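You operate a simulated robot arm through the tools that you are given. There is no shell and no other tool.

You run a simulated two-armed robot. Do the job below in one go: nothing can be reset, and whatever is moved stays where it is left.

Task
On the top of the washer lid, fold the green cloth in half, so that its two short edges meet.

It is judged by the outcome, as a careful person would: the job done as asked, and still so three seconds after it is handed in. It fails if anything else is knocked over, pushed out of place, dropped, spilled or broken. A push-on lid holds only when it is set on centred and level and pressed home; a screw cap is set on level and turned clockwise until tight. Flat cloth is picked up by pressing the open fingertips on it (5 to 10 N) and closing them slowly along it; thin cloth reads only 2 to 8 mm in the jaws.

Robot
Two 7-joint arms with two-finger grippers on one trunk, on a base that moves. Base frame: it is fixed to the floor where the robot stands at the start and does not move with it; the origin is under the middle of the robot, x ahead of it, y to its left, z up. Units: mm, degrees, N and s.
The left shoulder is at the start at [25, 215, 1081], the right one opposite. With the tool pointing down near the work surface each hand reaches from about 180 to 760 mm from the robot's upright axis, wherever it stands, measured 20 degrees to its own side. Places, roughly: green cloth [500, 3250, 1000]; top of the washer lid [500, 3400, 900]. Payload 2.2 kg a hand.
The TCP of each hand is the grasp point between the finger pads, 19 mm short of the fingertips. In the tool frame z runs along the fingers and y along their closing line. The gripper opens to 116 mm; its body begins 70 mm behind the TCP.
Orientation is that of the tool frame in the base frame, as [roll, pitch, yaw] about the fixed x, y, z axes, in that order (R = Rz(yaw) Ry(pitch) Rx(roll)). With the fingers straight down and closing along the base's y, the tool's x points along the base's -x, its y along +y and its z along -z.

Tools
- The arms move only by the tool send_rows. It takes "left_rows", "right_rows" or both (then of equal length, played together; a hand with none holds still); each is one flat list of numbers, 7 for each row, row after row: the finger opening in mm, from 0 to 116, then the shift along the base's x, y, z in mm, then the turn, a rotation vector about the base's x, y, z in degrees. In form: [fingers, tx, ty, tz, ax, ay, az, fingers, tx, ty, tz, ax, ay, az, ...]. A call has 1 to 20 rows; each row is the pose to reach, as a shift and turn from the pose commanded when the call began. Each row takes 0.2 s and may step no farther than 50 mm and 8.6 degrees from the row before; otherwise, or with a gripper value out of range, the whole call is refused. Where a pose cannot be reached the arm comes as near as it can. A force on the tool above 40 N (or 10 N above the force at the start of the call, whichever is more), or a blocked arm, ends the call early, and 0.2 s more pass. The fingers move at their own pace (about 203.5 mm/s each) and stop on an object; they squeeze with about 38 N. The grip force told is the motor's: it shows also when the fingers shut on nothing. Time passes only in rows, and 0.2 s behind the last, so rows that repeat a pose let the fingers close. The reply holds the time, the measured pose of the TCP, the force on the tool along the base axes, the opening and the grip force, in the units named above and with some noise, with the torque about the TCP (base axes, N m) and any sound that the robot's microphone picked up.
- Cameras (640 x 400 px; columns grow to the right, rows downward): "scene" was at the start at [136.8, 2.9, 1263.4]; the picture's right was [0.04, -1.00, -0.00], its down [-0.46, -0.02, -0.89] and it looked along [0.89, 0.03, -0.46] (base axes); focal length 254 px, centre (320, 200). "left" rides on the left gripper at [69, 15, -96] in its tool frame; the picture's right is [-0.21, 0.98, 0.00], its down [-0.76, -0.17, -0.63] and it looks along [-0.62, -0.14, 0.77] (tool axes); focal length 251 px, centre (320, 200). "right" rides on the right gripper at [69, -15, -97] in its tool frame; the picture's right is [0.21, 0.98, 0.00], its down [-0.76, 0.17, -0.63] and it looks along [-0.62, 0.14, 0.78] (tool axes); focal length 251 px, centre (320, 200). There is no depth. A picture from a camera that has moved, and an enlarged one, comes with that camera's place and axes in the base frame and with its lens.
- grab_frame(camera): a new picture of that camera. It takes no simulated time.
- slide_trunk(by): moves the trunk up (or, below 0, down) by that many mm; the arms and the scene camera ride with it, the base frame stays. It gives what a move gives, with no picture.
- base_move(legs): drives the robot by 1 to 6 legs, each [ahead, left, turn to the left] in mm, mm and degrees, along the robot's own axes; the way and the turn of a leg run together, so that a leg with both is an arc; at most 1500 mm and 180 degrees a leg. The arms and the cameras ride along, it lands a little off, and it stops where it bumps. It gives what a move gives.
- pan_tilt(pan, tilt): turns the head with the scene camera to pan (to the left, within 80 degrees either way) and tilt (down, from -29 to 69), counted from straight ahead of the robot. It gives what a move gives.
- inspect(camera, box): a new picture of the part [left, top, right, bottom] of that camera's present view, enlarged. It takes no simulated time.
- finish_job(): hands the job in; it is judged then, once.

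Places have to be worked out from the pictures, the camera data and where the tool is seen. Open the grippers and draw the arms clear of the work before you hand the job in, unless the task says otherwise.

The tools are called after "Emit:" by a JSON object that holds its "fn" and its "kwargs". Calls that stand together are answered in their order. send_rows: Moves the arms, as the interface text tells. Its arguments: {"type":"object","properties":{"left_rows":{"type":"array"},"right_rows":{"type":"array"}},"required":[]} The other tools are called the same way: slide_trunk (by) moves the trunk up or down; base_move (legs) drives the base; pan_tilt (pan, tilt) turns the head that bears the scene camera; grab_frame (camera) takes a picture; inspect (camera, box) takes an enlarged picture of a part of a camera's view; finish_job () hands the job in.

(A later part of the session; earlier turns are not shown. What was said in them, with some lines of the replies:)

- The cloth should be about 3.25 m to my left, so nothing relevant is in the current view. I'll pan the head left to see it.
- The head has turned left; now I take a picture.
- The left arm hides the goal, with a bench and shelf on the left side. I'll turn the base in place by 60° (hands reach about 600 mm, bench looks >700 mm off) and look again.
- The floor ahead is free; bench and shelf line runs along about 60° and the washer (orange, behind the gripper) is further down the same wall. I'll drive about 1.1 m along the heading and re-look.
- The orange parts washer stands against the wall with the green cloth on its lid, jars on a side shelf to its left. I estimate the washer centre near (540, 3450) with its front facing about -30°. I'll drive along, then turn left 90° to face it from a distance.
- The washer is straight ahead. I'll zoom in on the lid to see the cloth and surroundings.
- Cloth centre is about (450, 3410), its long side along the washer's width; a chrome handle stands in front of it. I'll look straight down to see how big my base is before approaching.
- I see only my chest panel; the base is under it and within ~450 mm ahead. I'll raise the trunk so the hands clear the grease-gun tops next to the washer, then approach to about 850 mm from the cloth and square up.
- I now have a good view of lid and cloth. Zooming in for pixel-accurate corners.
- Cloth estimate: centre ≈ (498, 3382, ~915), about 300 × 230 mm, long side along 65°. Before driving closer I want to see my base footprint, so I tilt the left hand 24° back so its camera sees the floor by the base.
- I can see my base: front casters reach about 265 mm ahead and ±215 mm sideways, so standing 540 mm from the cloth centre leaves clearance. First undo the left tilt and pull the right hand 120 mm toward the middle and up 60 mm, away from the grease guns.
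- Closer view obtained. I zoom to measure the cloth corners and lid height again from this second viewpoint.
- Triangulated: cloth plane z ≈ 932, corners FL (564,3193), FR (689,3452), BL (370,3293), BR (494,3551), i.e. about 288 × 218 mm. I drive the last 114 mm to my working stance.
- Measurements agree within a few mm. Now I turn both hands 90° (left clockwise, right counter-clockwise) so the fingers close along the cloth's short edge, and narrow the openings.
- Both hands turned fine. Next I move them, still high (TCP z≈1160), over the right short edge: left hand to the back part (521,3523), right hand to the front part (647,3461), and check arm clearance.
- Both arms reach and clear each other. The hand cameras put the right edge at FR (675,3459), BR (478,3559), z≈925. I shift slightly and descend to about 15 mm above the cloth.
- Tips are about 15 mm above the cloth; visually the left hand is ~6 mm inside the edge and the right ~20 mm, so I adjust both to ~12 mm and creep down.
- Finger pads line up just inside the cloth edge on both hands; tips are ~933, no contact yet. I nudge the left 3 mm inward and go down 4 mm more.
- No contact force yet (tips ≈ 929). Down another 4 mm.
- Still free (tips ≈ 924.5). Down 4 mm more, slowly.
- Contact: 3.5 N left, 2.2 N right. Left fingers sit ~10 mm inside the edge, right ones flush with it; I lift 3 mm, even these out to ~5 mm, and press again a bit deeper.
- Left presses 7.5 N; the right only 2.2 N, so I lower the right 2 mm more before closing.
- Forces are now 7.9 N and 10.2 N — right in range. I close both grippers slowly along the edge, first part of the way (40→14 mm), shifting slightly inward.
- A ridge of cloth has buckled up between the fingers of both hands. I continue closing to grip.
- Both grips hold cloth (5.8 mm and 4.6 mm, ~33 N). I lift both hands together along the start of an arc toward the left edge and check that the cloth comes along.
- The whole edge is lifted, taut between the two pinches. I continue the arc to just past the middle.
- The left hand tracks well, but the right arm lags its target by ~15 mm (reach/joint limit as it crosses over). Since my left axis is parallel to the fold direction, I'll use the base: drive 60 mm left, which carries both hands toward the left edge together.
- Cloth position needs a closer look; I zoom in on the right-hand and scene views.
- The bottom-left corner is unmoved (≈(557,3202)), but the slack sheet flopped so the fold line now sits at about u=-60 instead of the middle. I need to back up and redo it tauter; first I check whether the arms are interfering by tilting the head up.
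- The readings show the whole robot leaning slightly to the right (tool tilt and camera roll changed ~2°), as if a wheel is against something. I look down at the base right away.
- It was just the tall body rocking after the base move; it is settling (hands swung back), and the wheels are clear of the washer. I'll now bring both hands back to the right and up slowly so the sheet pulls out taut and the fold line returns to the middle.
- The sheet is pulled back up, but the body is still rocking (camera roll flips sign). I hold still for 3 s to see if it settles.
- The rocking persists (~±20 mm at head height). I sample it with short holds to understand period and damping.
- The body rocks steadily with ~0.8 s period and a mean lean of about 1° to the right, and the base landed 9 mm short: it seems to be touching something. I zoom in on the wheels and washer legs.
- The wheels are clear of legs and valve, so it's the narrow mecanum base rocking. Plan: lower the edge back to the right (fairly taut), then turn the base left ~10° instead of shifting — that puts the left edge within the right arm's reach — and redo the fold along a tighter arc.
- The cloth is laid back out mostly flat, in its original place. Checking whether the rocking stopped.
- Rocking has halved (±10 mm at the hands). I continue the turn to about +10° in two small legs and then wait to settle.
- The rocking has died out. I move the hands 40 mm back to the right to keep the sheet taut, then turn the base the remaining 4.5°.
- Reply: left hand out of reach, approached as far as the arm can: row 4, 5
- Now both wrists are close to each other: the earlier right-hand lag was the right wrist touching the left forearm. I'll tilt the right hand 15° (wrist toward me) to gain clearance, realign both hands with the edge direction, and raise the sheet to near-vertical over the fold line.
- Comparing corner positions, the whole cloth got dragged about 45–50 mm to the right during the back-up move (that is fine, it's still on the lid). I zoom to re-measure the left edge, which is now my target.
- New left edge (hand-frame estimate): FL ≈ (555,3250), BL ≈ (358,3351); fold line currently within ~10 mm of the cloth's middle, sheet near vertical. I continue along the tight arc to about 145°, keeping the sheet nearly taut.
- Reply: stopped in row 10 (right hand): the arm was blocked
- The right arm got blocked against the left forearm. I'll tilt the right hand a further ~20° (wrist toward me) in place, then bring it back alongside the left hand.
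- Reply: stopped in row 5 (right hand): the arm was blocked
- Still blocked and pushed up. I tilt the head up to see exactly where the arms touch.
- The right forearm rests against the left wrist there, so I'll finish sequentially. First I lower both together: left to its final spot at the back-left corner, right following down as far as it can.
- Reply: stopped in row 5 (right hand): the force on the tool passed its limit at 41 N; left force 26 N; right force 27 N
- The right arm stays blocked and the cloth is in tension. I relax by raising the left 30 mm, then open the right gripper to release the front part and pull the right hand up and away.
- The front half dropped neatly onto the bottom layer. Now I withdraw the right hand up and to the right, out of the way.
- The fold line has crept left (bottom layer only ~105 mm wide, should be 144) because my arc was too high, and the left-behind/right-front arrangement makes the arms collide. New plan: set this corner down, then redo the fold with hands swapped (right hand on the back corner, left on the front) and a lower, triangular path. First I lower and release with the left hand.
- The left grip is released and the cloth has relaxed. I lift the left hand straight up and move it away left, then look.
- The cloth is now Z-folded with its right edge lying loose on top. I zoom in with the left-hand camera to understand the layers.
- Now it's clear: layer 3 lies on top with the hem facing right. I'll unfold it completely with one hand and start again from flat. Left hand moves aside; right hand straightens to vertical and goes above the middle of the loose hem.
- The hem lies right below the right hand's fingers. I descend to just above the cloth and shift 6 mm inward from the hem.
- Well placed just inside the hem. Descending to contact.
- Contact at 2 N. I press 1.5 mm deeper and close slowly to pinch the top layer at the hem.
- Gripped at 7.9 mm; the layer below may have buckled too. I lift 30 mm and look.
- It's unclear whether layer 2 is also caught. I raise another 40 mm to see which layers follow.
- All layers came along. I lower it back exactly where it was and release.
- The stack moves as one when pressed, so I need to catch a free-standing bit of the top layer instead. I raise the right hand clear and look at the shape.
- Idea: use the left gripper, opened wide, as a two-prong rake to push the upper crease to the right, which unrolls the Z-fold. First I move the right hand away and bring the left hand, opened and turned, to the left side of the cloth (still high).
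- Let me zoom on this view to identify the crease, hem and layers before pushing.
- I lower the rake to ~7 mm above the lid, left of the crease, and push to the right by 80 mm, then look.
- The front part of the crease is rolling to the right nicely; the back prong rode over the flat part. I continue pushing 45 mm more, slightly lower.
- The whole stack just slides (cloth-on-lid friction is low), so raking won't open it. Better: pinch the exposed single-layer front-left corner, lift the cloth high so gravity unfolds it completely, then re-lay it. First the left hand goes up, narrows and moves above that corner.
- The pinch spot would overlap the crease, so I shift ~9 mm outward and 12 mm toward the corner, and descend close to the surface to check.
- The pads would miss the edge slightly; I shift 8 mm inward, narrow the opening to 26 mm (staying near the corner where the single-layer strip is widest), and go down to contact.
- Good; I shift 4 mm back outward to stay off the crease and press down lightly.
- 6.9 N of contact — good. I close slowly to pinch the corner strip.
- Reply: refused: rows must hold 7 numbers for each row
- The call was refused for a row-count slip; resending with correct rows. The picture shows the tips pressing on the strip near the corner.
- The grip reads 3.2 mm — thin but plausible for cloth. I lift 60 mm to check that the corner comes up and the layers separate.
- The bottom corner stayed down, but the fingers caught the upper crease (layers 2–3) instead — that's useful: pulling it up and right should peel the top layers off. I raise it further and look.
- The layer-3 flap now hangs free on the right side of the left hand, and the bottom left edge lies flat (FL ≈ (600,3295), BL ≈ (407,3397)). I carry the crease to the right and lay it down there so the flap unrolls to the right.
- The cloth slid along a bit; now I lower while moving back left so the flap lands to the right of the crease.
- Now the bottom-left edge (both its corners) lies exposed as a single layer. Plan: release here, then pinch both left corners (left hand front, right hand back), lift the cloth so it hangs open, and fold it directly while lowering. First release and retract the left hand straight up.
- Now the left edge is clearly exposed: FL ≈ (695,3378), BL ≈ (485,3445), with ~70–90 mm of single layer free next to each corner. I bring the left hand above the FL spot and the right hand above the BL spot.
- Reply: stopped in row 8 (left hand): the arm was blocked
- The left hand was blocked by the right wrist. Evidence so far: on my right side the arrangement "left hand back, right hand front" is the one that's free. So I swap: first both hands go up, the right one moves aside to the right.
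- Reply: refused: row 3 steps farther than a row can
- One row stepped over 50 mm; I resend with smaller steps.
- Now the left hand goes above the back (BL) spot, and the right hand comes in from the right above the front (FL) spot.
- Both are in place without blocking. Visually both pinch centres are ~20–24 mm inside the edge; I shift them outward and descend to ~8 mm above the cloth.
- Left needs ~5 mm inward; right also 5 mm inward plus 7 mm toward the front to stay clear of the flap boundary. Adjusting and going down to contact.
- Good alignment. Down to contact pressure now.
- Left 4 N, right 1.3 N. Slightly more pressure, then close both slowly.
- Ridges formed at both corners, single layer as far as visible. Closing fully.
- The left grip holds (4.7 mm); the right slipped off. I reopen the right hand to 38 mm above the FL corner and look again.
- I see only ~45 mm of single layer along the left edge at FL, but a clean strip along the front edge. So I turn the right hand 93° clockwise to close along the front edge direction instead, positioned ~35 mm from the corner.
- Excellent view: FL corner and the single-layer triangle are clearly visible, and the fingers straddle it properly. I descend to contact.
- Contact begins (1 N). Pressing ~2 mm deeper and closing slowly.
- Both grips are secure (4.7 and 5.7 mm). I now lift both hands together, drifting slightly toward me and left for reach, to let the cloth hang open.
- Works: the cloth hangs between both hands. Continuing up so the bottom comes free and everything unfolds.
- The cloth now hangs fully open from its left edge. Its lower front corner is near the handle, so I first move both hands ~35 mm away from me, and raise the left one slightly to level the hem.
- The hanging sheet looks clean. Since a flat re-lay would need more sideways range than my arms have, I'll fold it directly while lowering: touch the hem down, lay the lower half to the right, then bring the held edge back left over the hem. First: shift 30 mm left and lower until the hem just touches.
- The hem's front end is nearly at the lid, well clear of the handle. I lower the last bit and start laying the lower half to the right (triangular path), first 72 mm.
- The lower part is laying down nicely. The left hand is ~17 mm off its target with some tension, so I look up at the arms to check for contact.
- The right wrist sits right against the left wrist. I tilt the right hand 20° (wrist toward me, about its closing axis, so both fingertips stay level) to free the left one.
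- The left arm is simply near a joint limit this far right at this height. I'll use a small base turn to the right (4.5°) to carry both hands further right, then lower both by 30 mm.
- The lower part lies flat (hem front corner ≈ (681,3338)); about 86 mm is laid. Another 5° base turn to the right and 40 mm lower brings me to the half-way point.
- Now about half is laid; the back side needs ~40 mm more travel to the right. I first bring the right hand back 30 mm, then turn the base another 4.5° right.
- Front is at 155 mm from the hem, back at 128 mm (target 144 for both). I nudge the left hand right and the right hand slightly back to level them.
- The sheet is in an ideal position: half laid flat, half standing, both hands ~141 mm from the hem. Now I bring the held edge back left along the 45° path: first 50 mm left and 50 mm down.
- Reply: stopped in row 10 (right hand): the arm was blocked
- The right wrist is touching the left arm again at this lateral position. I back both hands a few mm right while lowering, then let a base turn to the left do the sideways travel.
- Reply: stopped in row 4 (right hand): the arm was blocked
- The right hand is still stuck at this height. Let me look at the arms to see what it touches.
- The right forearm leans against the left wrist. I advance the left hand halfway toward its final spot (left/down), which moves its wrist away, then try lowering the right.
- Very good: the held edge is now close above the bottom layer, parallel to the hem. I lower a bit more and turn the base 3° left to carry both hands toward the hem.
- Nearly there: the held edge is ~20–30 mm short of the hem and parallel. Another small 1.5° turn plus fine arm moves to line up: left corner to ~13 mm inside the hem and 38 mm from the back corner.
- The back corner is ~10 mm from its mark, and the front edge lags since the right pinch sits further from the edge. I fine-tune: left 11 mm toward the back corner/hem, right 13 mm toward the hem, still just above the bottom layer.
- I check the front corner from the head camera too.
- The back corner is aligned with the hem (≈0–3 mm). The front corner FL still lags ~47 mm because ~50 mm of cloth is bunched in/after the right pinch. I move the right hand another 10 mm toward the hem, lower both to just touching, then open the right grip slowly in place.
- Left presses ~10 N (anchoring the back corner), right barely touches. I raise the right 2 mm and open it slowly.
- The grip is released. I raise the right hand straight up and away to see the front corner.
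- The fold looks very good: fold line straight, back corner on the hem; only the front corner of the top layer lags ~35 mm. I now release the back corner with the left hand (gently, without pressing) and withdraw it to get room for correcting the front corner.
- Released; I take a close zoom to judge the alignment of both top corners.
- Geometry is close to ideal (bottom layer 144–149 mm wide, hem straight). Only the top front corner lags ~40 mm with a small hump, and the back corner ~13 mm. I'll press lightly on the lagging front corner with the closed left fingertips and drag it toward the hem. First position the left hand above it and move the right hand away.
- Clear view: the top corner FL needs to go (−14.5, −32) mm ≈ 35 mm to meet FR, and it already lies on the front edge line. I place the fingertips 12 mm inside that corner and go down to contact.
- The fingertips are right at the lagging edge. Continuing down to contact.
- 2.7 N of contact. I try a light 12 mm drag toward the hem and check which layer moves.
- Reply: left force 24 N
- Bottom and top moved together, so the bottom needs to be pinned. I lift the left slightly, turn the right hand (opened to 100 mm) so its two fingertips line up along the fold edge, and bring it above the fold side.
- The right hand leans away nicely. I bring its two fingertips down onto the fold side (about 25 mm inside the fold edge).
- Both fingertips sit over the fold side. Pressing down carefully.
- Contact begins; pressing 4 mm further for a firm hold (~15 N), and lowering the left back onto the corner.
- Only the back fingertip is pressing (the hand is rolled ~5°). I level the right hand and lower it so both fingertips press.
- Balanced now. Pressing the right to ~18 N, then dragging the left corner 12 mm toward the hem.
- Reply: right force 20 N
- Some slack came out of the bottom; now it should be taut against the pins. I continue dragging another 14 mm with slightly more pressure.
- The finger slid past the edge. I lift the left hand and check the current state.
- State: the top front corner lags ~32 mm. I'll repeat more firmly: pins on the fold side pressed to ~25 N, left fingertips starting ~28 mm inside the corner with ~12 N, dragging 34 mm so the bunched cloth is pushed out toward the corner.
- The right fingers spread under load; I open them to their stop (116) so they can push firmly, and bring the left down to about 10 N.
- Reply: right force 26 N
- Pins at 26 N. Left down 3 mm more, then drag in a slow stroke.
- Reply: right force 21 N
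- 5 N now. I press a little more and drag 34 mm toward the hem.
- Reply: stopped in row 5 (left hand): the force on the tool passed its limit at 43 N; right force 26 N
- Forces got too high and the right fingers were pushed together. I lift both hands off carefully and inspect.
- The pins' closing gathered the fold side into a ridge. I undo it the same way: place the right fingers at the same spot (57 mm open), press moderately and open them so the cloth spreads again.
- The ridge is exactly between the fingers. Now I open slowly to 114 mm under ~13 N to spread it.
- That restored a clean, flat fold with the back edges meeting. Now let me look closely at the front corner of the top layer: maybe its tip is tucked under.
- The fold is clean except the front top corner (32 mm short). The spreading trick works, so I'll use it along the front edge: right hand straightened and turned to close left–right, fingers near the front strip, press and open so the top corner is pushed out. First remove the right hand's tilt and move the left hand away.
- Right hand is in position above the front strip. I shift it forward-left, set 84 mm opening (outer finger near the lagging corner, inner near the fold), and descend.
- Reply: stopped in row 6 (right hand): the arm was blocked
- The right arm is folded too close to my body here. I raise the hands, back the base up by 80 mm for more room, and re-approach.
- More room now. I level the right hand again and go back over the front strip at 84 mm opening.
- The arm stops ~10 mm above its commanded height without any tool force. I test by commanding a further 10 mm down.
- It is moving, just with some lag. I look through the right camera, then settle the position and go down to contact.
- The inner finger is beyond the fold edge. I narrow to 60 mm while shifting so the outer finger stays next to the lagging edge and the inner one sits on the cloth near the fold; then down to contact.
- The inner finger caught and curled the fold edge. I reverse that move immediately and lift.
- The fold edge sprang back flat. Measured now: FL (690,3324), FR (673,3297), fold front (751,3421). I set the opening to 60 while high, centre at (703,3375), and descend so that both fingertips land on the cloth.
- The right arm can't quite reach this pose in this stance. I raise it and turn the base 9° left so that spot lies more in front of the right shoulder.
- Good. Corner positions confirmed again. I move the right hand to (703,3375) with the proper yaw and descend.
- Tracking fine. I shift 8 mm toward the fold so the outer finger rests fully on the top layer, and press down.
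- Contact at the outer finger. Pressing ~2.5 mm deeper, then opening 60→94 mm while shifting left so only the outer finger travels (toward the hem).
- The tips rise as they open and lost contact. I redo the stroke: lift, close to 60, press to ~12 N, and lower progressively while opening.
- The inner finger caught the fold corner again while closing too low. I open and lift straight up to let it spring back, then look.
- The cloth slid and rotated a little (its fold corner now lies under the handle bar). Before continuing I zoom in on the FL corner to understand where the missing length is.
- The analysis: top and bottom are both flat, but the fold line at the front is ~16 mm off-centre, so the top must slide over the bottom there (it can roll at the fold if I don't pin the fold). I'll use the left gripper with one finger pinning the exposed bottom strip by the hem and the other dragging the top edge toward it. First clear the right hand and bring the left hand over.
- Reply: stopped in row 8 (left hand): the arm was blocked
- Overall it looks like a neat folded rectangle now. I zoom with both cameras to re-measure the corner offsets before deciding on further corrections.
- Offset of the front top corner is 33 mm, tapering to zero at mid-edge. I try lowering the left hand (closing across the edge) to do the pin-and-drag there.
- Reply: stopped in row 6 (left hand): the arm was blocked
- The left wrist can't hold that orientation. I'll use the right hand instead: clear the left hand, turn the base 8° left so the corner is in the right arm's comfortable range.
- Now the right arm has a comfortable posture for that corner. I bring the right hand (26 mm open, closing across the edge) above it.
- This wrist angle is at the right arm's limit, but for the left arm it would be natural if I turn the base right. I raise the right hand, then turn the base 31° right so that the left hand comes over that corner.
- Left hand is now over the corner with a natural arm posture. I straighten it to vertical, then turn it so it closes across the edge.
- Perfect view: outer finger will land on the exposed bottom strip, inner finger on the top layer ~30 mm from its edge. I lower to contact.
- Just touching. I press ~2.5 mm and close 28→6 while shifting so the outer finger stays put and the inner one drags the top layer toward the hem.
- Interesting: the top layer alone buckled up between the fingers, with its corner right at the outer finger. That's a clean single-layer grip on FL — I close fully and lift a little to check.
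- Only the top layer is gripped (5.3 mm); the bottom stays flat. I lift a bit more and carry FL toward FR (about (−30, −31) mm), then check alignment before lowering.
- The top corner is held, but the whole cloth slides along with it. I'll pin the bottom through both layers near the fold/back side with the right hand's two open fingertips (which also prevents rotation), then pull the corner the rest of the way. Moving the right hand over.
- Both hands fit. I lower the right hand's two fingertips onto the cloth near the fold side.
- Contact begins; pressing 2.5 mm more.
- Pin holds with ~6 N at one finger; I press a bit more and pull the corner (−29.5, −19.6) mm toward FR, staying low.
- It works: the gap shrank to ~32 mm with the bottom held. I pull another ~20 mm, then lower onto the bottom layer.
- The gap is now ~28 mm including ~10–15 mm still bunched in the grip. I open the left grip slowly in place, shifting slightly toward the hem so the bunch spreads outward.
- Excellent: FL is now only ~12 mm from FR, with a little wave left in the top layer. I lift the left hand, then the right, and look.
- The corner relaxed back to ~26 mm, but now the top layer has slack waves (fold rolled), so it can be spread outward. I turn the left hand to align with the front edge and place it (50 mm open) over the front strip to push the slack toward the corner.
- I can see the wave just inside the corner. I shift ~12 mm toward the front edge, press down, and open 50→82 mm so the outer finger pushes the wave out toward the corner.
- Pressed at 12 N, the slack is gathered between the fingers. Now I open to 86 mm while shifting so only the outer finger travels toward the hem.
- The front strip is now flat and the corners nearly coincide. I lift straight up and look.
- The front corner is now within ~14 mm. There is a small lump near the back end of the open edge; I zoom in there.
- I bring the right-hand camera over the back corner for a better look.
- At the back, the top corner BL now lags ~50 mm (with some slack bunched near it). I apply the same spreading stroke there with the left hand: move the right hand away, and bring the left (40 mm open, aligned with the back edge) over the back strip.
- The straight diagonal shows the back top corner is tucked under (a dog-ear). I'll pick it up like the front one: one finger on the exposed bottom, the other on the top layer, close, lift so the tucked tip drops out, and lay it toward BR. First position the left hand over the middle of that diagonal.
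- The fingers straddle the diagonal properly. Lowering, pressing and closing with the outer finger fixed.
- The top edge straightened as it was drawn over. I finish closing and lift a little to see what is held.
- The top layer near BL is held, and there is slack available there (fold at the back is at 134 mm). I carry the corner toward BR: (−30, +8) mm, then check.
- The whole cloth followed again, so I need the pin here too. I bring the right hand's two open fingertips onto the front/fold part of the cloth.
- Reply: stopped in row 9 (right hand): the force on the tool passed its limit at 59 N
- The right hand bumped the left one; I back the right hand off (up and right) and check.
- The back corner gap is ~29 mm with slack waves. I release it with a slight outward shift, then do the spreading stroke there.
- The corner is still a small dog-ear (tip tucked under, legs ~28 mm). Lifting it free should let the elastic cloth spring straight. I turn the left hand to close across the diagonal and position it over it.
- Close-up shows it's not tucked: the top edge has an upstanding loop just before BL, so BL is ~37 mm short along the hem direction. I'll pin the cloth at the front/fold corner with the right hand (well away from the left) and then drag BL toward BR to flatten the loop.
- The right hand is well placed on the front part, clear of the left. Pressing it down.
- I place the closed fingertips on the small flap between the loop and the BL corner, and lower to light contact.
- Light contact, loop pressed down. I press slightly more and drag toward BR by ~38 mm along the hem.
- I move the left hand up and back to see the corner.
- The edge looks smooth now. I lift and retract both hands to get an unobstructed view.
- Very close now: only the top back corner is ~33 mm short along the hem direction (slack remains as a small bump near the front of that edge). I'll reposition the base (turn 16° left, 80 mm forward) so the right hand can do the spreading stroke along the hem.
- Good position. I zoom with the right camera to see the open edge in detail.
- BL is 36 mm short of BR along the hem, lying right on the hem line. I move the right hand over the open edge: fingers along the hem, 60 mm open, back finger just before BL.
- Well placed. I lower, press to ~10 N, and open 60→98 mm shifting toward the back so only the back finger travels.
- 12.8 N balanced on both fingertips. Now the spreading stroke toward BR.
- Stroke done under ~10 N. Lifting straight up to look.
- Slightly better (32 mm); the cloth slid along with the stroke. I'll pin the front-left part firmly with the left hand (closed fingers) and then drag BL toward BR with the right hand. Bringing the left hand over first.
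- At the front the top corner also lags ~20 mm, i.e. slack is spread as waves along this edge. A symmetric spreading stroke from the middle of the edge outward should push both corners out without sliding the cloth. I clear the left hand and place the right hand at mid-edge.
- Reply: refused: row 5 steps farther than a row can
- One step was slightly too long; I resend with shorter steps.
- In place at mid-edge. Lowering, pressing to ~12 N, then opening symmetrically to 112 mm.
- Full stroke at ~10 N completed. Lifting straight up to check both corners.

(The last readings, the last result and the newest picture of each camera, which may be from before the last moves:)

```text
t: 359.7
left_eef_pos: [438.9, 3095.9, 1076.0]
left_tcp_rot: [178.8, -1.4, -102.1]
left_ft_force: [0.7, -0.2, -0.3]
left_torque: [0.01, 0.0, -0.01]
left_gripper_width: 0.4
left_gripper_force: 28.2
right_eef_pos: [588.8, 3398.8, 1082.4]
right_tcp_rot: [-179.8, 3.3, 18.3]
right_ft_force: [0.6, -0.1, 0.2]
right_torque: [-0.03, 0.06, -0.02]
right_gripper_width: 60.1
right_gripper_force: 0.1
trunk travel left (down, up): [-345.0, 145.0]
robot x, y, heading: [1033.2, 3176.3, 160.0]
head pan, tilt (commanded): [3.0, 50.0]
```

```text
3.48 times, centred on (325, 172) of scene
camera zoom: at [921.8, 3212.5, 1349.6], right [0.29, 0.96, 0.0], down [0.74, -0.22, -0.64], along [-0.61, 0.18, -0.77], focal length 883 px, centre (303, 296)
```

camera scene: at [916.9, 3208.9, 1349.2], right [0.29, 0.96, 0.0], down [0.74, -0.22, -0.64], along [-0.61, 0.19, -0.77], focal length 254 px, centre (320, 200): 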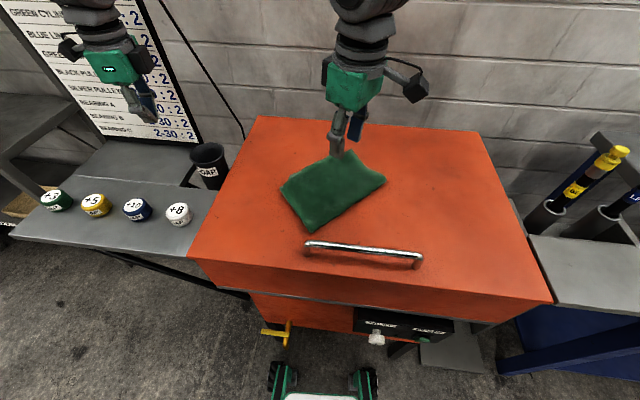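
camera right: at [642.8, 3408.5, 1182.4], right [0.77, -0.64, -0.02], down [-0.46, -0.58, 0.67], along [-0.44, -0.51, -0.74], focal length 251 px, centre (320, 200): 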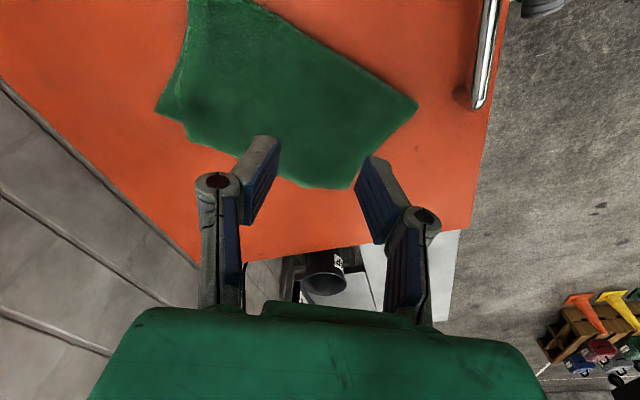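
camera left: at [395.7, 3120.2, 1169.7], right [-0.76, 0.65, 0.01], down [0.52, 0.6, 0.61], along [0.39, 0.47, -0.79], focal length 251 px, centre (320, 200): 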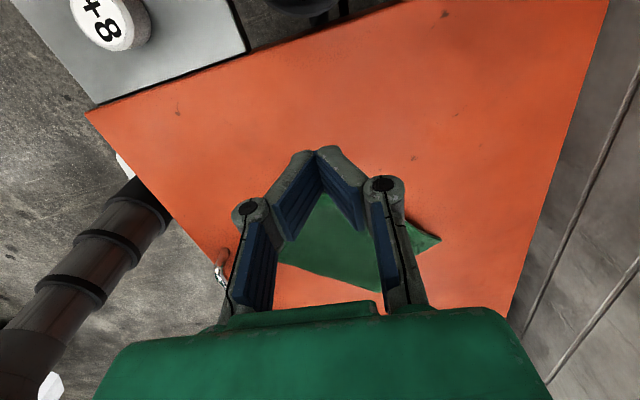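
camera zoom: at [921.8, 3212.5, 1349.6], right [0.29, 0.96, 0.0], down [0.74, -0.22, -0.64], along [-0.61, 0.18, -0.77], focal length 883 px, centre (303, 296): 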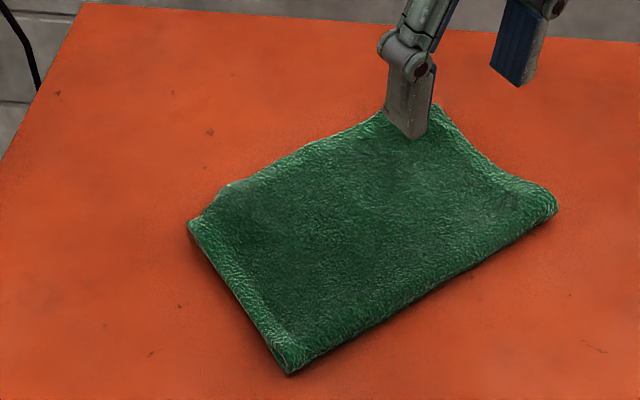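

It looks very clean. I move the right hand further aside to see the whole outline.

Emit:
{"fn": "send_rows", "kwargs": {"right_rows": [60, 20, 25, 10, 0, 0, 0, 60, 40, 55, 20, 0, 0, 0, 60, 60, 85, 30, 0, 0, 0, 60, 80, 115, 40, 0, 0, 0]}}

Emit:
{"fn": "inspect", "kwargs": {"camera": "scene", "box": [270, 120, 390, 230]}}

Emit:
{"fn": "inspect", "kwargs": {"camera": "scene", "box": [330, 135, 390, 180]}}

Emit:
{"fn": "inspect", "kwargs": {"camera": "scene", "box": [280, 165, 330, 205]}}

```text
t: 360.7
left_eef_pos: [438.3, 3098.2, 1075.4]
left_tcp_rot: [178.8, -1.5, -102.1]
left_ft_force: [0.1, 0.1, 0.2]
left_torque: [-0.03, -0.01, 0.04]
left_gripper_width: 0.0
left_gripper_force: 28.8
right_eef_pos: [668.0, 3514.4, 1123.2]
right_tcp_rot: [-179.7, 3.4, 18.4]
right_ft_force: [-0.8, 0.0, 0.0]
right_torque: [-0.04, 0.03, 0.01]
right_gripper_width: 59.9
right_gripper_force: 0.2
trunk travel left (down, up): [-345.0, 145.0]
robot x, y, heading: [1034.2, 3175.7, 160.1]
head pan, tilt (commanded): [3.0, 50.0]
```

```text
3.64 times, centred on (330, 175) of scene
camera zoom: at [922.6, 3214.5, 1349.7], right [0.29, 0.96, 0.0], down [0.73, -0.22, -0.64], along [-0.61, 0.18, -0.77], focal length 923 px, centre (284, 291)
```

zoom: 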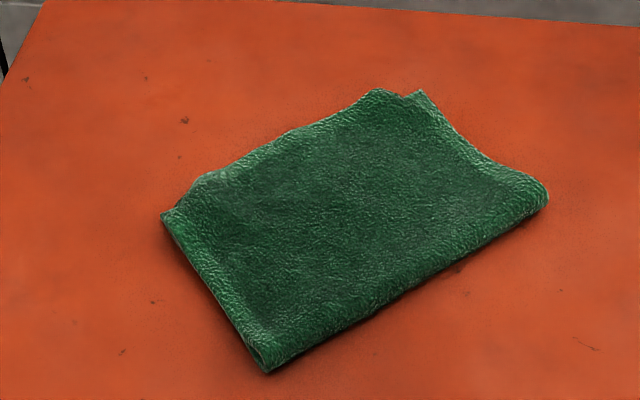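

```text
8.89 times, centred on (360, 158) of scene
camera zoom: at [922.6, 3214.5, 1349.7], right [0.29, 0.96, 0.0], down [0.73, -0.22, -0.64], along [-0.61, 0.18, -0.77], focal length 2256 px, centre (-36, 578)
```

zoom: 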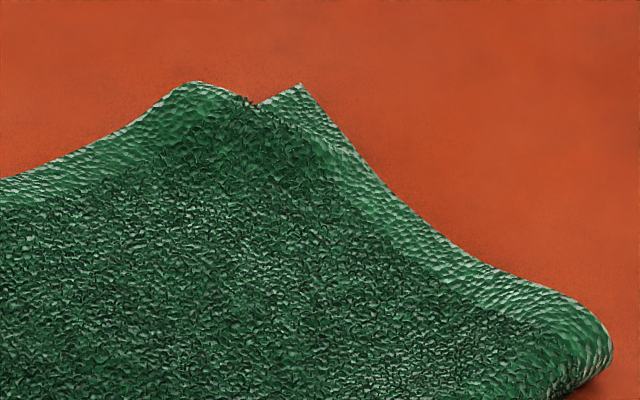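

```text
10.00 times, centred on (305, 185) of scene
camera zoom: at [922.6, 3214.5, 1349.7], right [0.29, 0.96, 0.0], down [0.73, -0.22, -0.64], along [-0.61, 0.18, -0.77], focal length 2538 px, centre (470, 350)
```

zoom: 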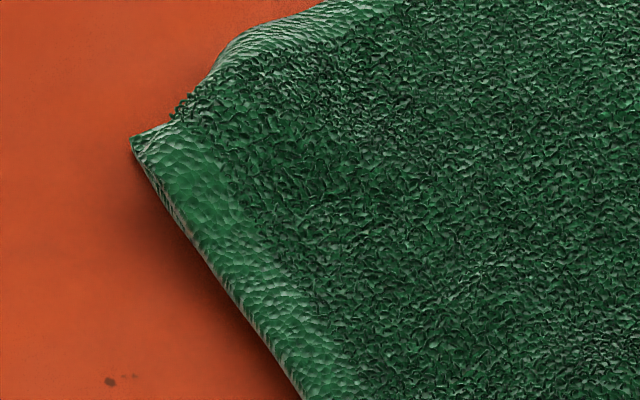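

Now the front corner is within ~12 mm and the back one within ~25 mm. One more symmetric stroke, centred closer to the back end of the edge, should improve the back corner.

Emit:
{"fn": "send_rows", "kwargs": {"right_rows": [50, -38, -20, 0, 0, 0, 0, 40, -76, -41, 0, 0, 0, 0, 30, -114, -62, 0, 0, 0, 0, 26, -150, -82, -10, 0, 0, 0, 26, -185, -100, -30, 0, 0, 0, 26, -206, -111, -65, 0, 0, 0, 26, -206, -111, -105, 0, 0, 0, 26, -206, -111, -145, 0, 0, 0, 26, -206, -111, -162, 0, 0, 0, 26, -206, -111, -162, 0, 0, 0]}}

Emit:
{"fn": "inspect", "kwargs": {"camera": "right", "box": [100, 0, 500, 250]}}

```text
t: 362.9
left_eef_pos: [437.8, 3095.7, 1073.1]
left_tcp_rot: [178.8, -1.3, -102.1]
left_ft_force: [-0.2, 0.0, 0.3]
left_torque: [-0.01, -0.01, -0.03]
left_gripper_width: 0.1
left_gripper_force: 28.1
right_eef_pos: [461.9, 3401.8, 959.8]
right_tcp_rot: [-179.8, 3.3, 18.3]
right_ft_force: [-0.6, 0.6, 0.1]
right_torque: [0.02, -0.01, 0.03]
right_gripper_width: 26.1
right_gripper_force: 0.1
trunk travel left (down, up): [-345.0, 145.0]
robot x, y, heading: [1031.2, 3176.8, 160.6]
head pan, tilt (commanded): [3.0, 50.0]
```

```text
1.60 times, centred on (300, 125) of right
camera zoom: at [525.8, 3438.3, 1053.4], right [0.51, -0.86, -0.02], down [-0.63, -0.39, 0.67], along [-0.59, -0.33, -0.74], focal length 402 px, centre (352, 320)
```

zoom: 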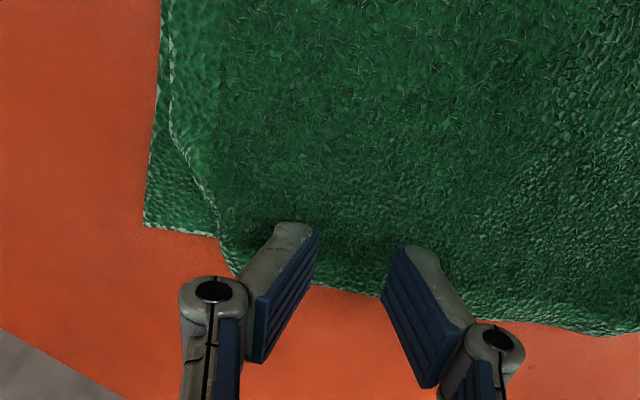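

Good placement (back finger 22 mm before BL). Lower, press, and open symmetrically to 95 mm.

Emit:
{"fn": "send_rows", "kwargs": {"right_rows": [26, 0, 0, -8, 0, 0, 0, 26, 0, 0, -15, 0, 0, 0, 26, 0, 0, -18, 0, 0, 0, 26, 0, 0, -20, 0, 0, 0, 26, 0, 0, -20, 0, 0, 0]}}

Emit:
{"fn": "send_rows", "kwargs": {"right_rows": [30, 0, 0, -0.4, 0, 0, 0, 35, 0, 0, -0.8, 0, 0, 0, 40, 0, 0, -1.2, 0, 0, 0, 45, 0, 0, -1.6, 0, 0, 0, 50, 0, 0, -2, 0, 0, 0, 55, 0, 0, -2.4, 0, 0, 0, 60, 0, 0, -2.8, 0, 0, 0, 65, 0, 0, -3.2, 0, 0, 0, 70, 0, 0, -3.6, 0, 0, 0, 75, 0, 0, -4.1, 0, 0, 0, 80, 0, 0, -4.6, 0, 0, 0, 85, 0, 0, -5.1, 0, 0, 0, 90, 0, 0, -5.6, 0, 0, 0, 95, 0, 0, -6.1, 0, 0, 0, 95, 0, 0, -6.1, 0, 0, 0]}}

Emit:
{"fn": "send_rows", "kwargs": {"right_rows": [95, 0, 0, 10, 0, 0, 0, 95, 0, 0, 40, 0, 0, 0, 95, 0, 0, 80, 0, 0, 0, 85, 15, 5, 115, 0, 0, 0, 75, 45, 15, 140, 0, 0, 0, 60, 80, 30, 155, 0, 0, 0, 60, 118, 50, 160, 0, 0, 0]}}

Emit:
{"fn": "inspect", "kwargs": {"camera": "right", "box": [120, 0, 480, 225]}}

Emit:
{"fn": "inspect", "kwargs": {"camera": "scene", "box": [260, 115, 390, 230]}}

```text
t: 364.1
left_eef_pos: [438.5, 3095.5, 1073.8]
left_tcp_rot: [178.9, -1.4, -102.2]
left_ft_force: [-0.1, 0.5, -0.8]
left_torque: [-0.01, -0.01, -0.02]
left_gripper_width: 0.1
left_gripper_force: 28.3
right_eef_pos: [461.0, 3402.1, 942.2]
right_tcp_rot: [-179.5, 3.5, 18.4]
right_ft_force: [0.3, 0.1, 9.8]
right_torque: [0.04, -0.03, -0.07]
right_gripper_width: 21.8
right_gripper_force: 4.1
trunk travel left (down, up): [-345.0, 145.0]
robot x, y, heading: [1031.9, 3175.8, 160.2]
head pan, tilt (commanded): [3.0, 50.0]
```

```text
t: 367.3
left_eef_pos: [437.3, 3096.4, 1074.6]
left_tcp_rot: [178.9, -1.4, -102.1]
left_ft_force: [0.0, 0.2, -0.4]
left_torque: [-0.04, 0.0, -0.03]
left_gripper_width: 0.0
left_gripper_force: 28.3
right_eef_pos: [460.3, 3401.0, 935.6]
right_tcp_rot: [-179.6, 3.4, 18.3]
right_ft_force: [0.5, -0.5, 17.3]
right_torque: [0.03, -0.03, 0.02]
right_gripper_width: 87.0
right_gripper_force: 8.2
trunk travel left (down, up): [-345.0, 145.0]
robot x, y, heading: [1035.0, 3176.5, 160.2]
head pan, tilt (commanded): [3.0, 50.0]
```

```text
t: 368.9
left_eef_pos: [439.5, 3096.8, 1076.3]
left_tcp_rot: [178.7, -1.4, -102.1]
left_ft_force: [0.1, 0.0, -0.7]
left_torque: [0.02, 0.02, 0.02]
left_gripper_width: 0.2
left_gripper_force: 28.6
right_eef_pos: [581.7, 3454.6, 1094.4]
right_tcp_rot: [-179.8, 3.4, 18.4]
right_ft_force: [-0.3, 0.6, -0.2]
right_torque: [-0.02, 0.02, 0.0]
right_gripper_width: 60.0
right_gripper_force: 0.0
trunk travel left (down, up): [-345.0, 145.0]
robot x, y, heading: [1034.8, 3178.4, 160.1]
head pan, tilt (commanded): [3.0, 50.0]
```

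```text
1.78 times, centred on (300, 112) of right
camera zoom: at [647.0, 3489.3, 1186.7], right [0.51, -0.86, -0.02], down [-0.63, -0.39, 0.67], along [-0.59, -0.33, -0.74], focal length 447 px, centre (356, 356)
```

zoom: 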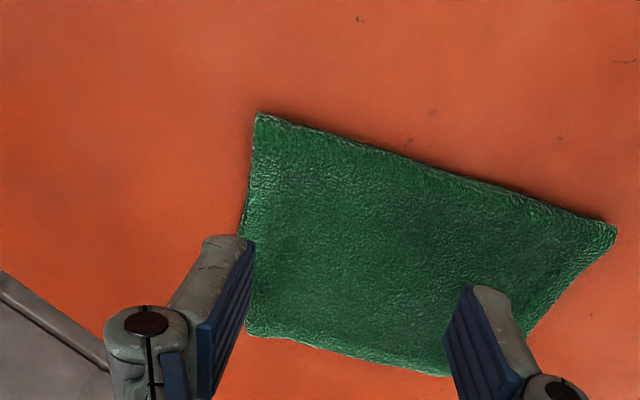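

```text
3.48 times, centred on (325, 172) of scene
camera zoom: at [922.3, 3213.5, 1349.7], right [0.29, 0.96, 0.0], down [0.74, -0.22, -0.64], along [-0.61, 0.18, -0.77], focal length 883 px, centre (303, 296)
```

zoom: 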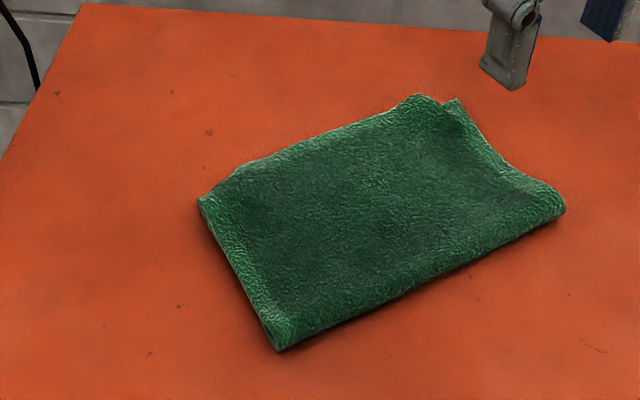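

Very neat now. I check both corners at high zoom.

Emit:
{"fn": "inspect", "kwargs": {"camera": "scene", "box": [360, 130, 410, 170]}}

Emit:
{"fn": "inspect", "kwargs": {"camera": "scene", "box": [300, 155, 350, 195]}}

Emit:
{"fn": "inspect", "kwargs": {"camera": "scene", "box": [310, 185, 360, 225]}}

```text
10.00 times, centred on (385, 150) of scene
camera zoom: at [922.3, 3213.5, 1349.7], right [0.29, 0.96, 0.0], down [0.74, -0.22, -0.64], along [-0.61, 0.18, -0.77], focal length 2538 px, centre (-330, 700)
```

zoom: 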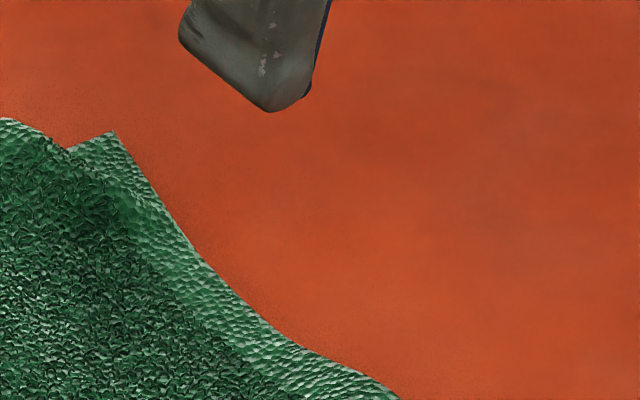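

```text
10.00 times, centred on (325, 175) of scene
camera zoom: at [922.3, 3213.5, 1349.7], right [0.29, 0.96, 0.0], down [0.74, -0.22, -0.64], along [-0.61, 0.18, -0.77], focal length 2538 px, centre (270, 450)
```

zoom: 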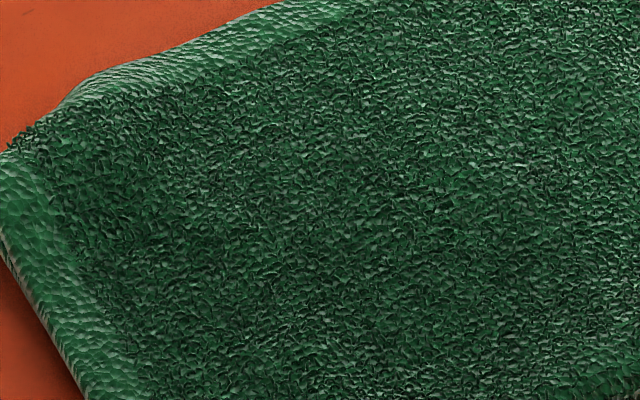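

```text
10.00 times, centred on (335, 205) of scene
camera zoom: at [922.3, 3213.5, 1349.7], right [0.29, 0.96, 0.0], down [0.74, -0.22, -0.64], along [-0.61, 0.18, -0.77], focal length 2538 px, centre (170, 150)
```

zoom: 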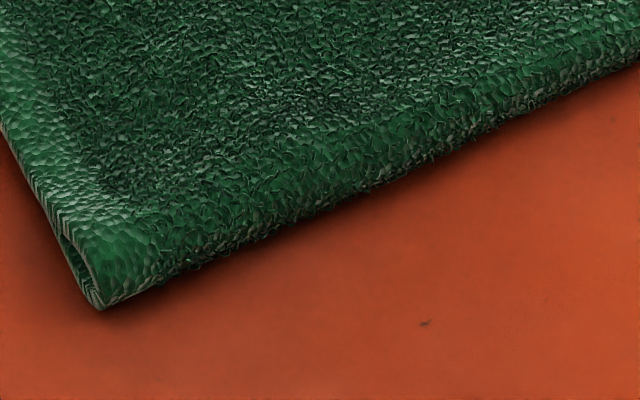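

Both corners are within about 12–15 mm and the fold is clean and flat. I now open both grippers, raise the arms, and back away from the washer.

Emit:
{"fn": "send_rows", "kwargs": {"left_rows": [30, 0, 0, 25, 0, 0, 0, 60, 0, 0, 55, 0, 0, 0, 90, 0, 0, 85, 0, 0, 0, 110, 5, 0, 110, 0, 0, 0, 110, 10, 0, 120, 0, 0, 0], "right_rows": [70, 10, 10, 25, 0, 0, 0, 80, 20, 20, 50, 0, 0, 0, 90, 30, 30, 75, 0, 0, 0, 110, 40, 40, 90, 0, 0, 0, 110, 50, 50, 95, 0, 0, 0]}}

Emit:
{"fn": "base_move", "kwargs": {"legs": [[-250, 0, 0]]}}

Emit:
{"fn": "pan_tilt", "kwargs": {"pan": 0, "tilt": 40}}

Emit:
{"fn": "grab_frame", "kwargs": {"camera": "scene"}}

Emit:
{"fn": "inspect", "kwargs": {"camera": "scene", "box": [220, 90, 420, 220]}}

```text
t: 370.1
left_eef_pos: [449.5, 3096.6, 1196.9]
left_tcp_rot: [178.8, -1.4, -102.1]
left_ft_force: [-0.3, 0.6, -0.1]
left_torque: [-0.05, -0.01, 0.01]
left_gripper_width: 110.2
left_gripper_force: 0.1
right_eef_pos: [629.1, 3503.3, 1189.1]
right_tcp_rot: [-179.7, 3.3, 18.3]
right_ft_force: [-0.6, -0.4, -0.4]
right_torque: [-0.02, 0.01, -0.01]
right_gripper_width: 109.9
right_gripper_force: 0.0
trunk travel left (down, up): [-345.0, 145.0]
robot x, y, heading: [1035.8, 3174.1, 160.3]
head pan, tilt (commanded): [3.0, 50.0]
```

```text
t: 371.9
left_eef_pos: [686.1, 3011.5, 1195.6]
left_tcp_rot: [179.0, -1.4, -102.2]
left_ft_force: [0.0, 0.6, 0.9]
left_torque: [0.0, 0.0, -0.03]
left_gripper_width: 109.8
left_gripper_force: 0.0
right_eef_pos: [866.3, 3417.1, 1188.6]
right_tcp_rot: [-179.8, 3.3, 18.2]
right_ft_force: [1.3, -1.5, 0.3]
right_torque: [0.01, 0.0, -0.01]
right_gripper_width: 110.0
right_gripper_force: 0.0
trunk travel left (down, up): [-345.0, 145.0]
robot x, y, heading: [1272.4, 3090.1, 160.3]
head pan, tilt (commanded): [3.0, 50.0]
```

```text
t: 372.6
left_eef_pos: [690.4, 3009.7, 1198.2]
left_tcp_rot: [178.6, -1.4, -102.2]
left_ft_force: [0.7, -0.2, 0.2]
left_torque: [0.01, 0.02, 0.04]
left_gripper_width: 110.0
left_gripper_force: 0.0
right_eef_pos: [871.6, 3415.7, 1190.4]
right_tcp_rot: [-179.5, 3.5, 18.3]
right_ft_force: [0.4, -0.2, -0.7]
right_torque: [0.01, -0.02, 0.01]
right_gripper_width: 109.9
right_gripper_force: 0.2
trunk travel left (down, up): [-345.0, 145.0]
robot x, y, heading: [1273.1, 3089.0, 160.1]
head pan, tilt (commanded): [0.0, 40.0]
```

```text
taken
camera scene: at [1152.5, 3133.7, 1363.7], right [0.34, 0.94, 0.0], down [0.61, -0.22, -0.76], along [-0.72, 0.26, -0.65], focal length 254 px, centre (320, 200)
```

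scene: 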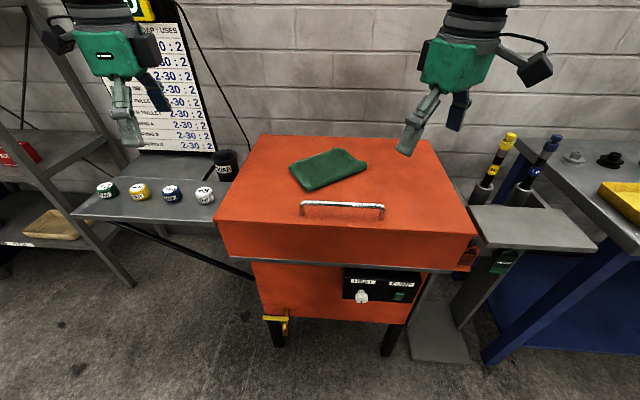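

```text
3.08 times, centred on (320, 155) of scene
camera zoom: at [1152.5, 3133.7, 1363.7], right [0.34, 0.94, 0.0], down [0.61, -0.22, -0.76], along [-0.72, 0.26, -0.65], focal length 781 px, centre (320, 338)
```

zoom: 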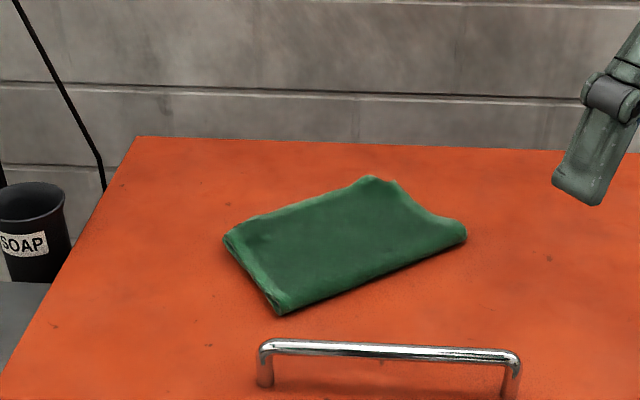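

Everything around is in place and the cloth lies folded in half on the lid. I back off another 200 mm so the arms are fully clear.

Emit:
{"fn": "base_move", "kwargs": {"legs": [[-200, 0, 0]]}}

Emit:
{"fn": "grab_frame", "kwargs": {"camera": "scene"}}

Emit:
{"fn": "inspect", "kwargs": {"camera": "scene", "box": [240, 80, 400, 190]}}

```text
t: 374.2
left_eef_pos: [870.7, 2942.7, 1196.7]
left_tcp_rot: [178.8, -1.4, -102.1]
left_ft_force: [-1.2, -0.4, 0.5]
left_torque: [0.03, 0.02, -0.03]
left_gripper_width: 109.9
left_gripper_force: 0.2
right_eef_pos: [1049.9, 3349.4, 1190.4]
right_tcp_rot: [-179.6, 3.3, 18.3]
right_ft_force: [0.1, 1.1, -0.6]
right_torque: [0.04, -0.03, -0.03]
right_gripper_width: 110.0
right_gripper_force: 0.2
trunk travel left (down, up): [-345.0, 145.0]
robot x, y, heading: [1454.3, 3022.5, 160.3]
head pan, tilt (commanded): [0.0, 40.0]
```

```text
taken
camera scene: at [1331.9, 3068.6, 1363.4], right [0.34, 0.94, 0.0], down [0.61, -0.22, -0.76], along [-0.72, 0.26, -0.65], focal length 254 px, centre (320, 200)
```

scene: 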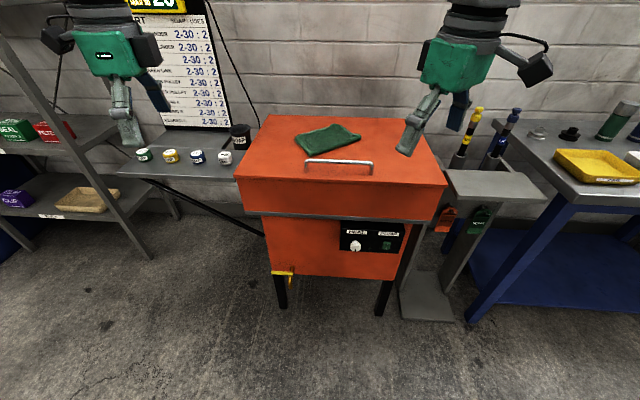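

```text
3.64 times, centred on (320, 135) of scene
camera zoom: at [1331.9, 3068.6, 1363.4], right [0.34, 0.94, 0.0], down [0.61, -0.22, -0.76], along [-0.72, 0.26, -0.65], focal length 923 px, centre (320, 436)
```

zoom: 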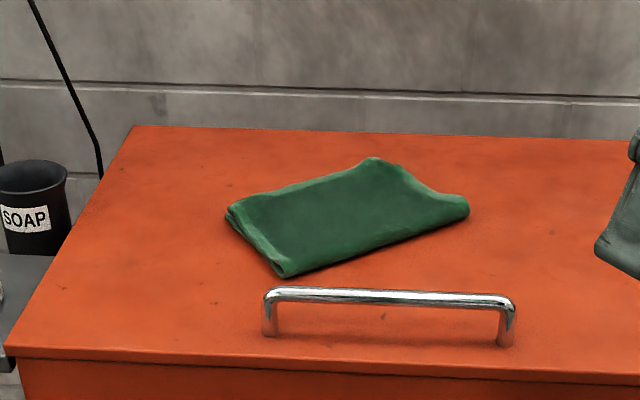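

The cloth lies folded in half on the washer lid, its short edges meeting; all other objects are untouched, the grippers are open and the arms are clear. I hand the job in.

Emit:
{"fn": "finish_job", "kwargs": {}}

```text
The job is handed in.
```

I folded the green cloth in half on the washer lid, and its two short edges meet closely but not exactly. By my last camera estimate, the corners at both ends of the open side are about 12–15 mm apart.

- **Placement:** The folded cloth lies flat behind the lid handle, turned at an angle rather than square to the washer. It took several tries, and the cloth slid and turned on the lid along the way.
- **Surroundings:** The final pictures show the soap cup, the jars, the grease guns, and the shelf and bench items in place, and the washer looks undisturbed.
- **Robot:** Both grippers are open, and I backed the robot away so the arms are clear of the lid.
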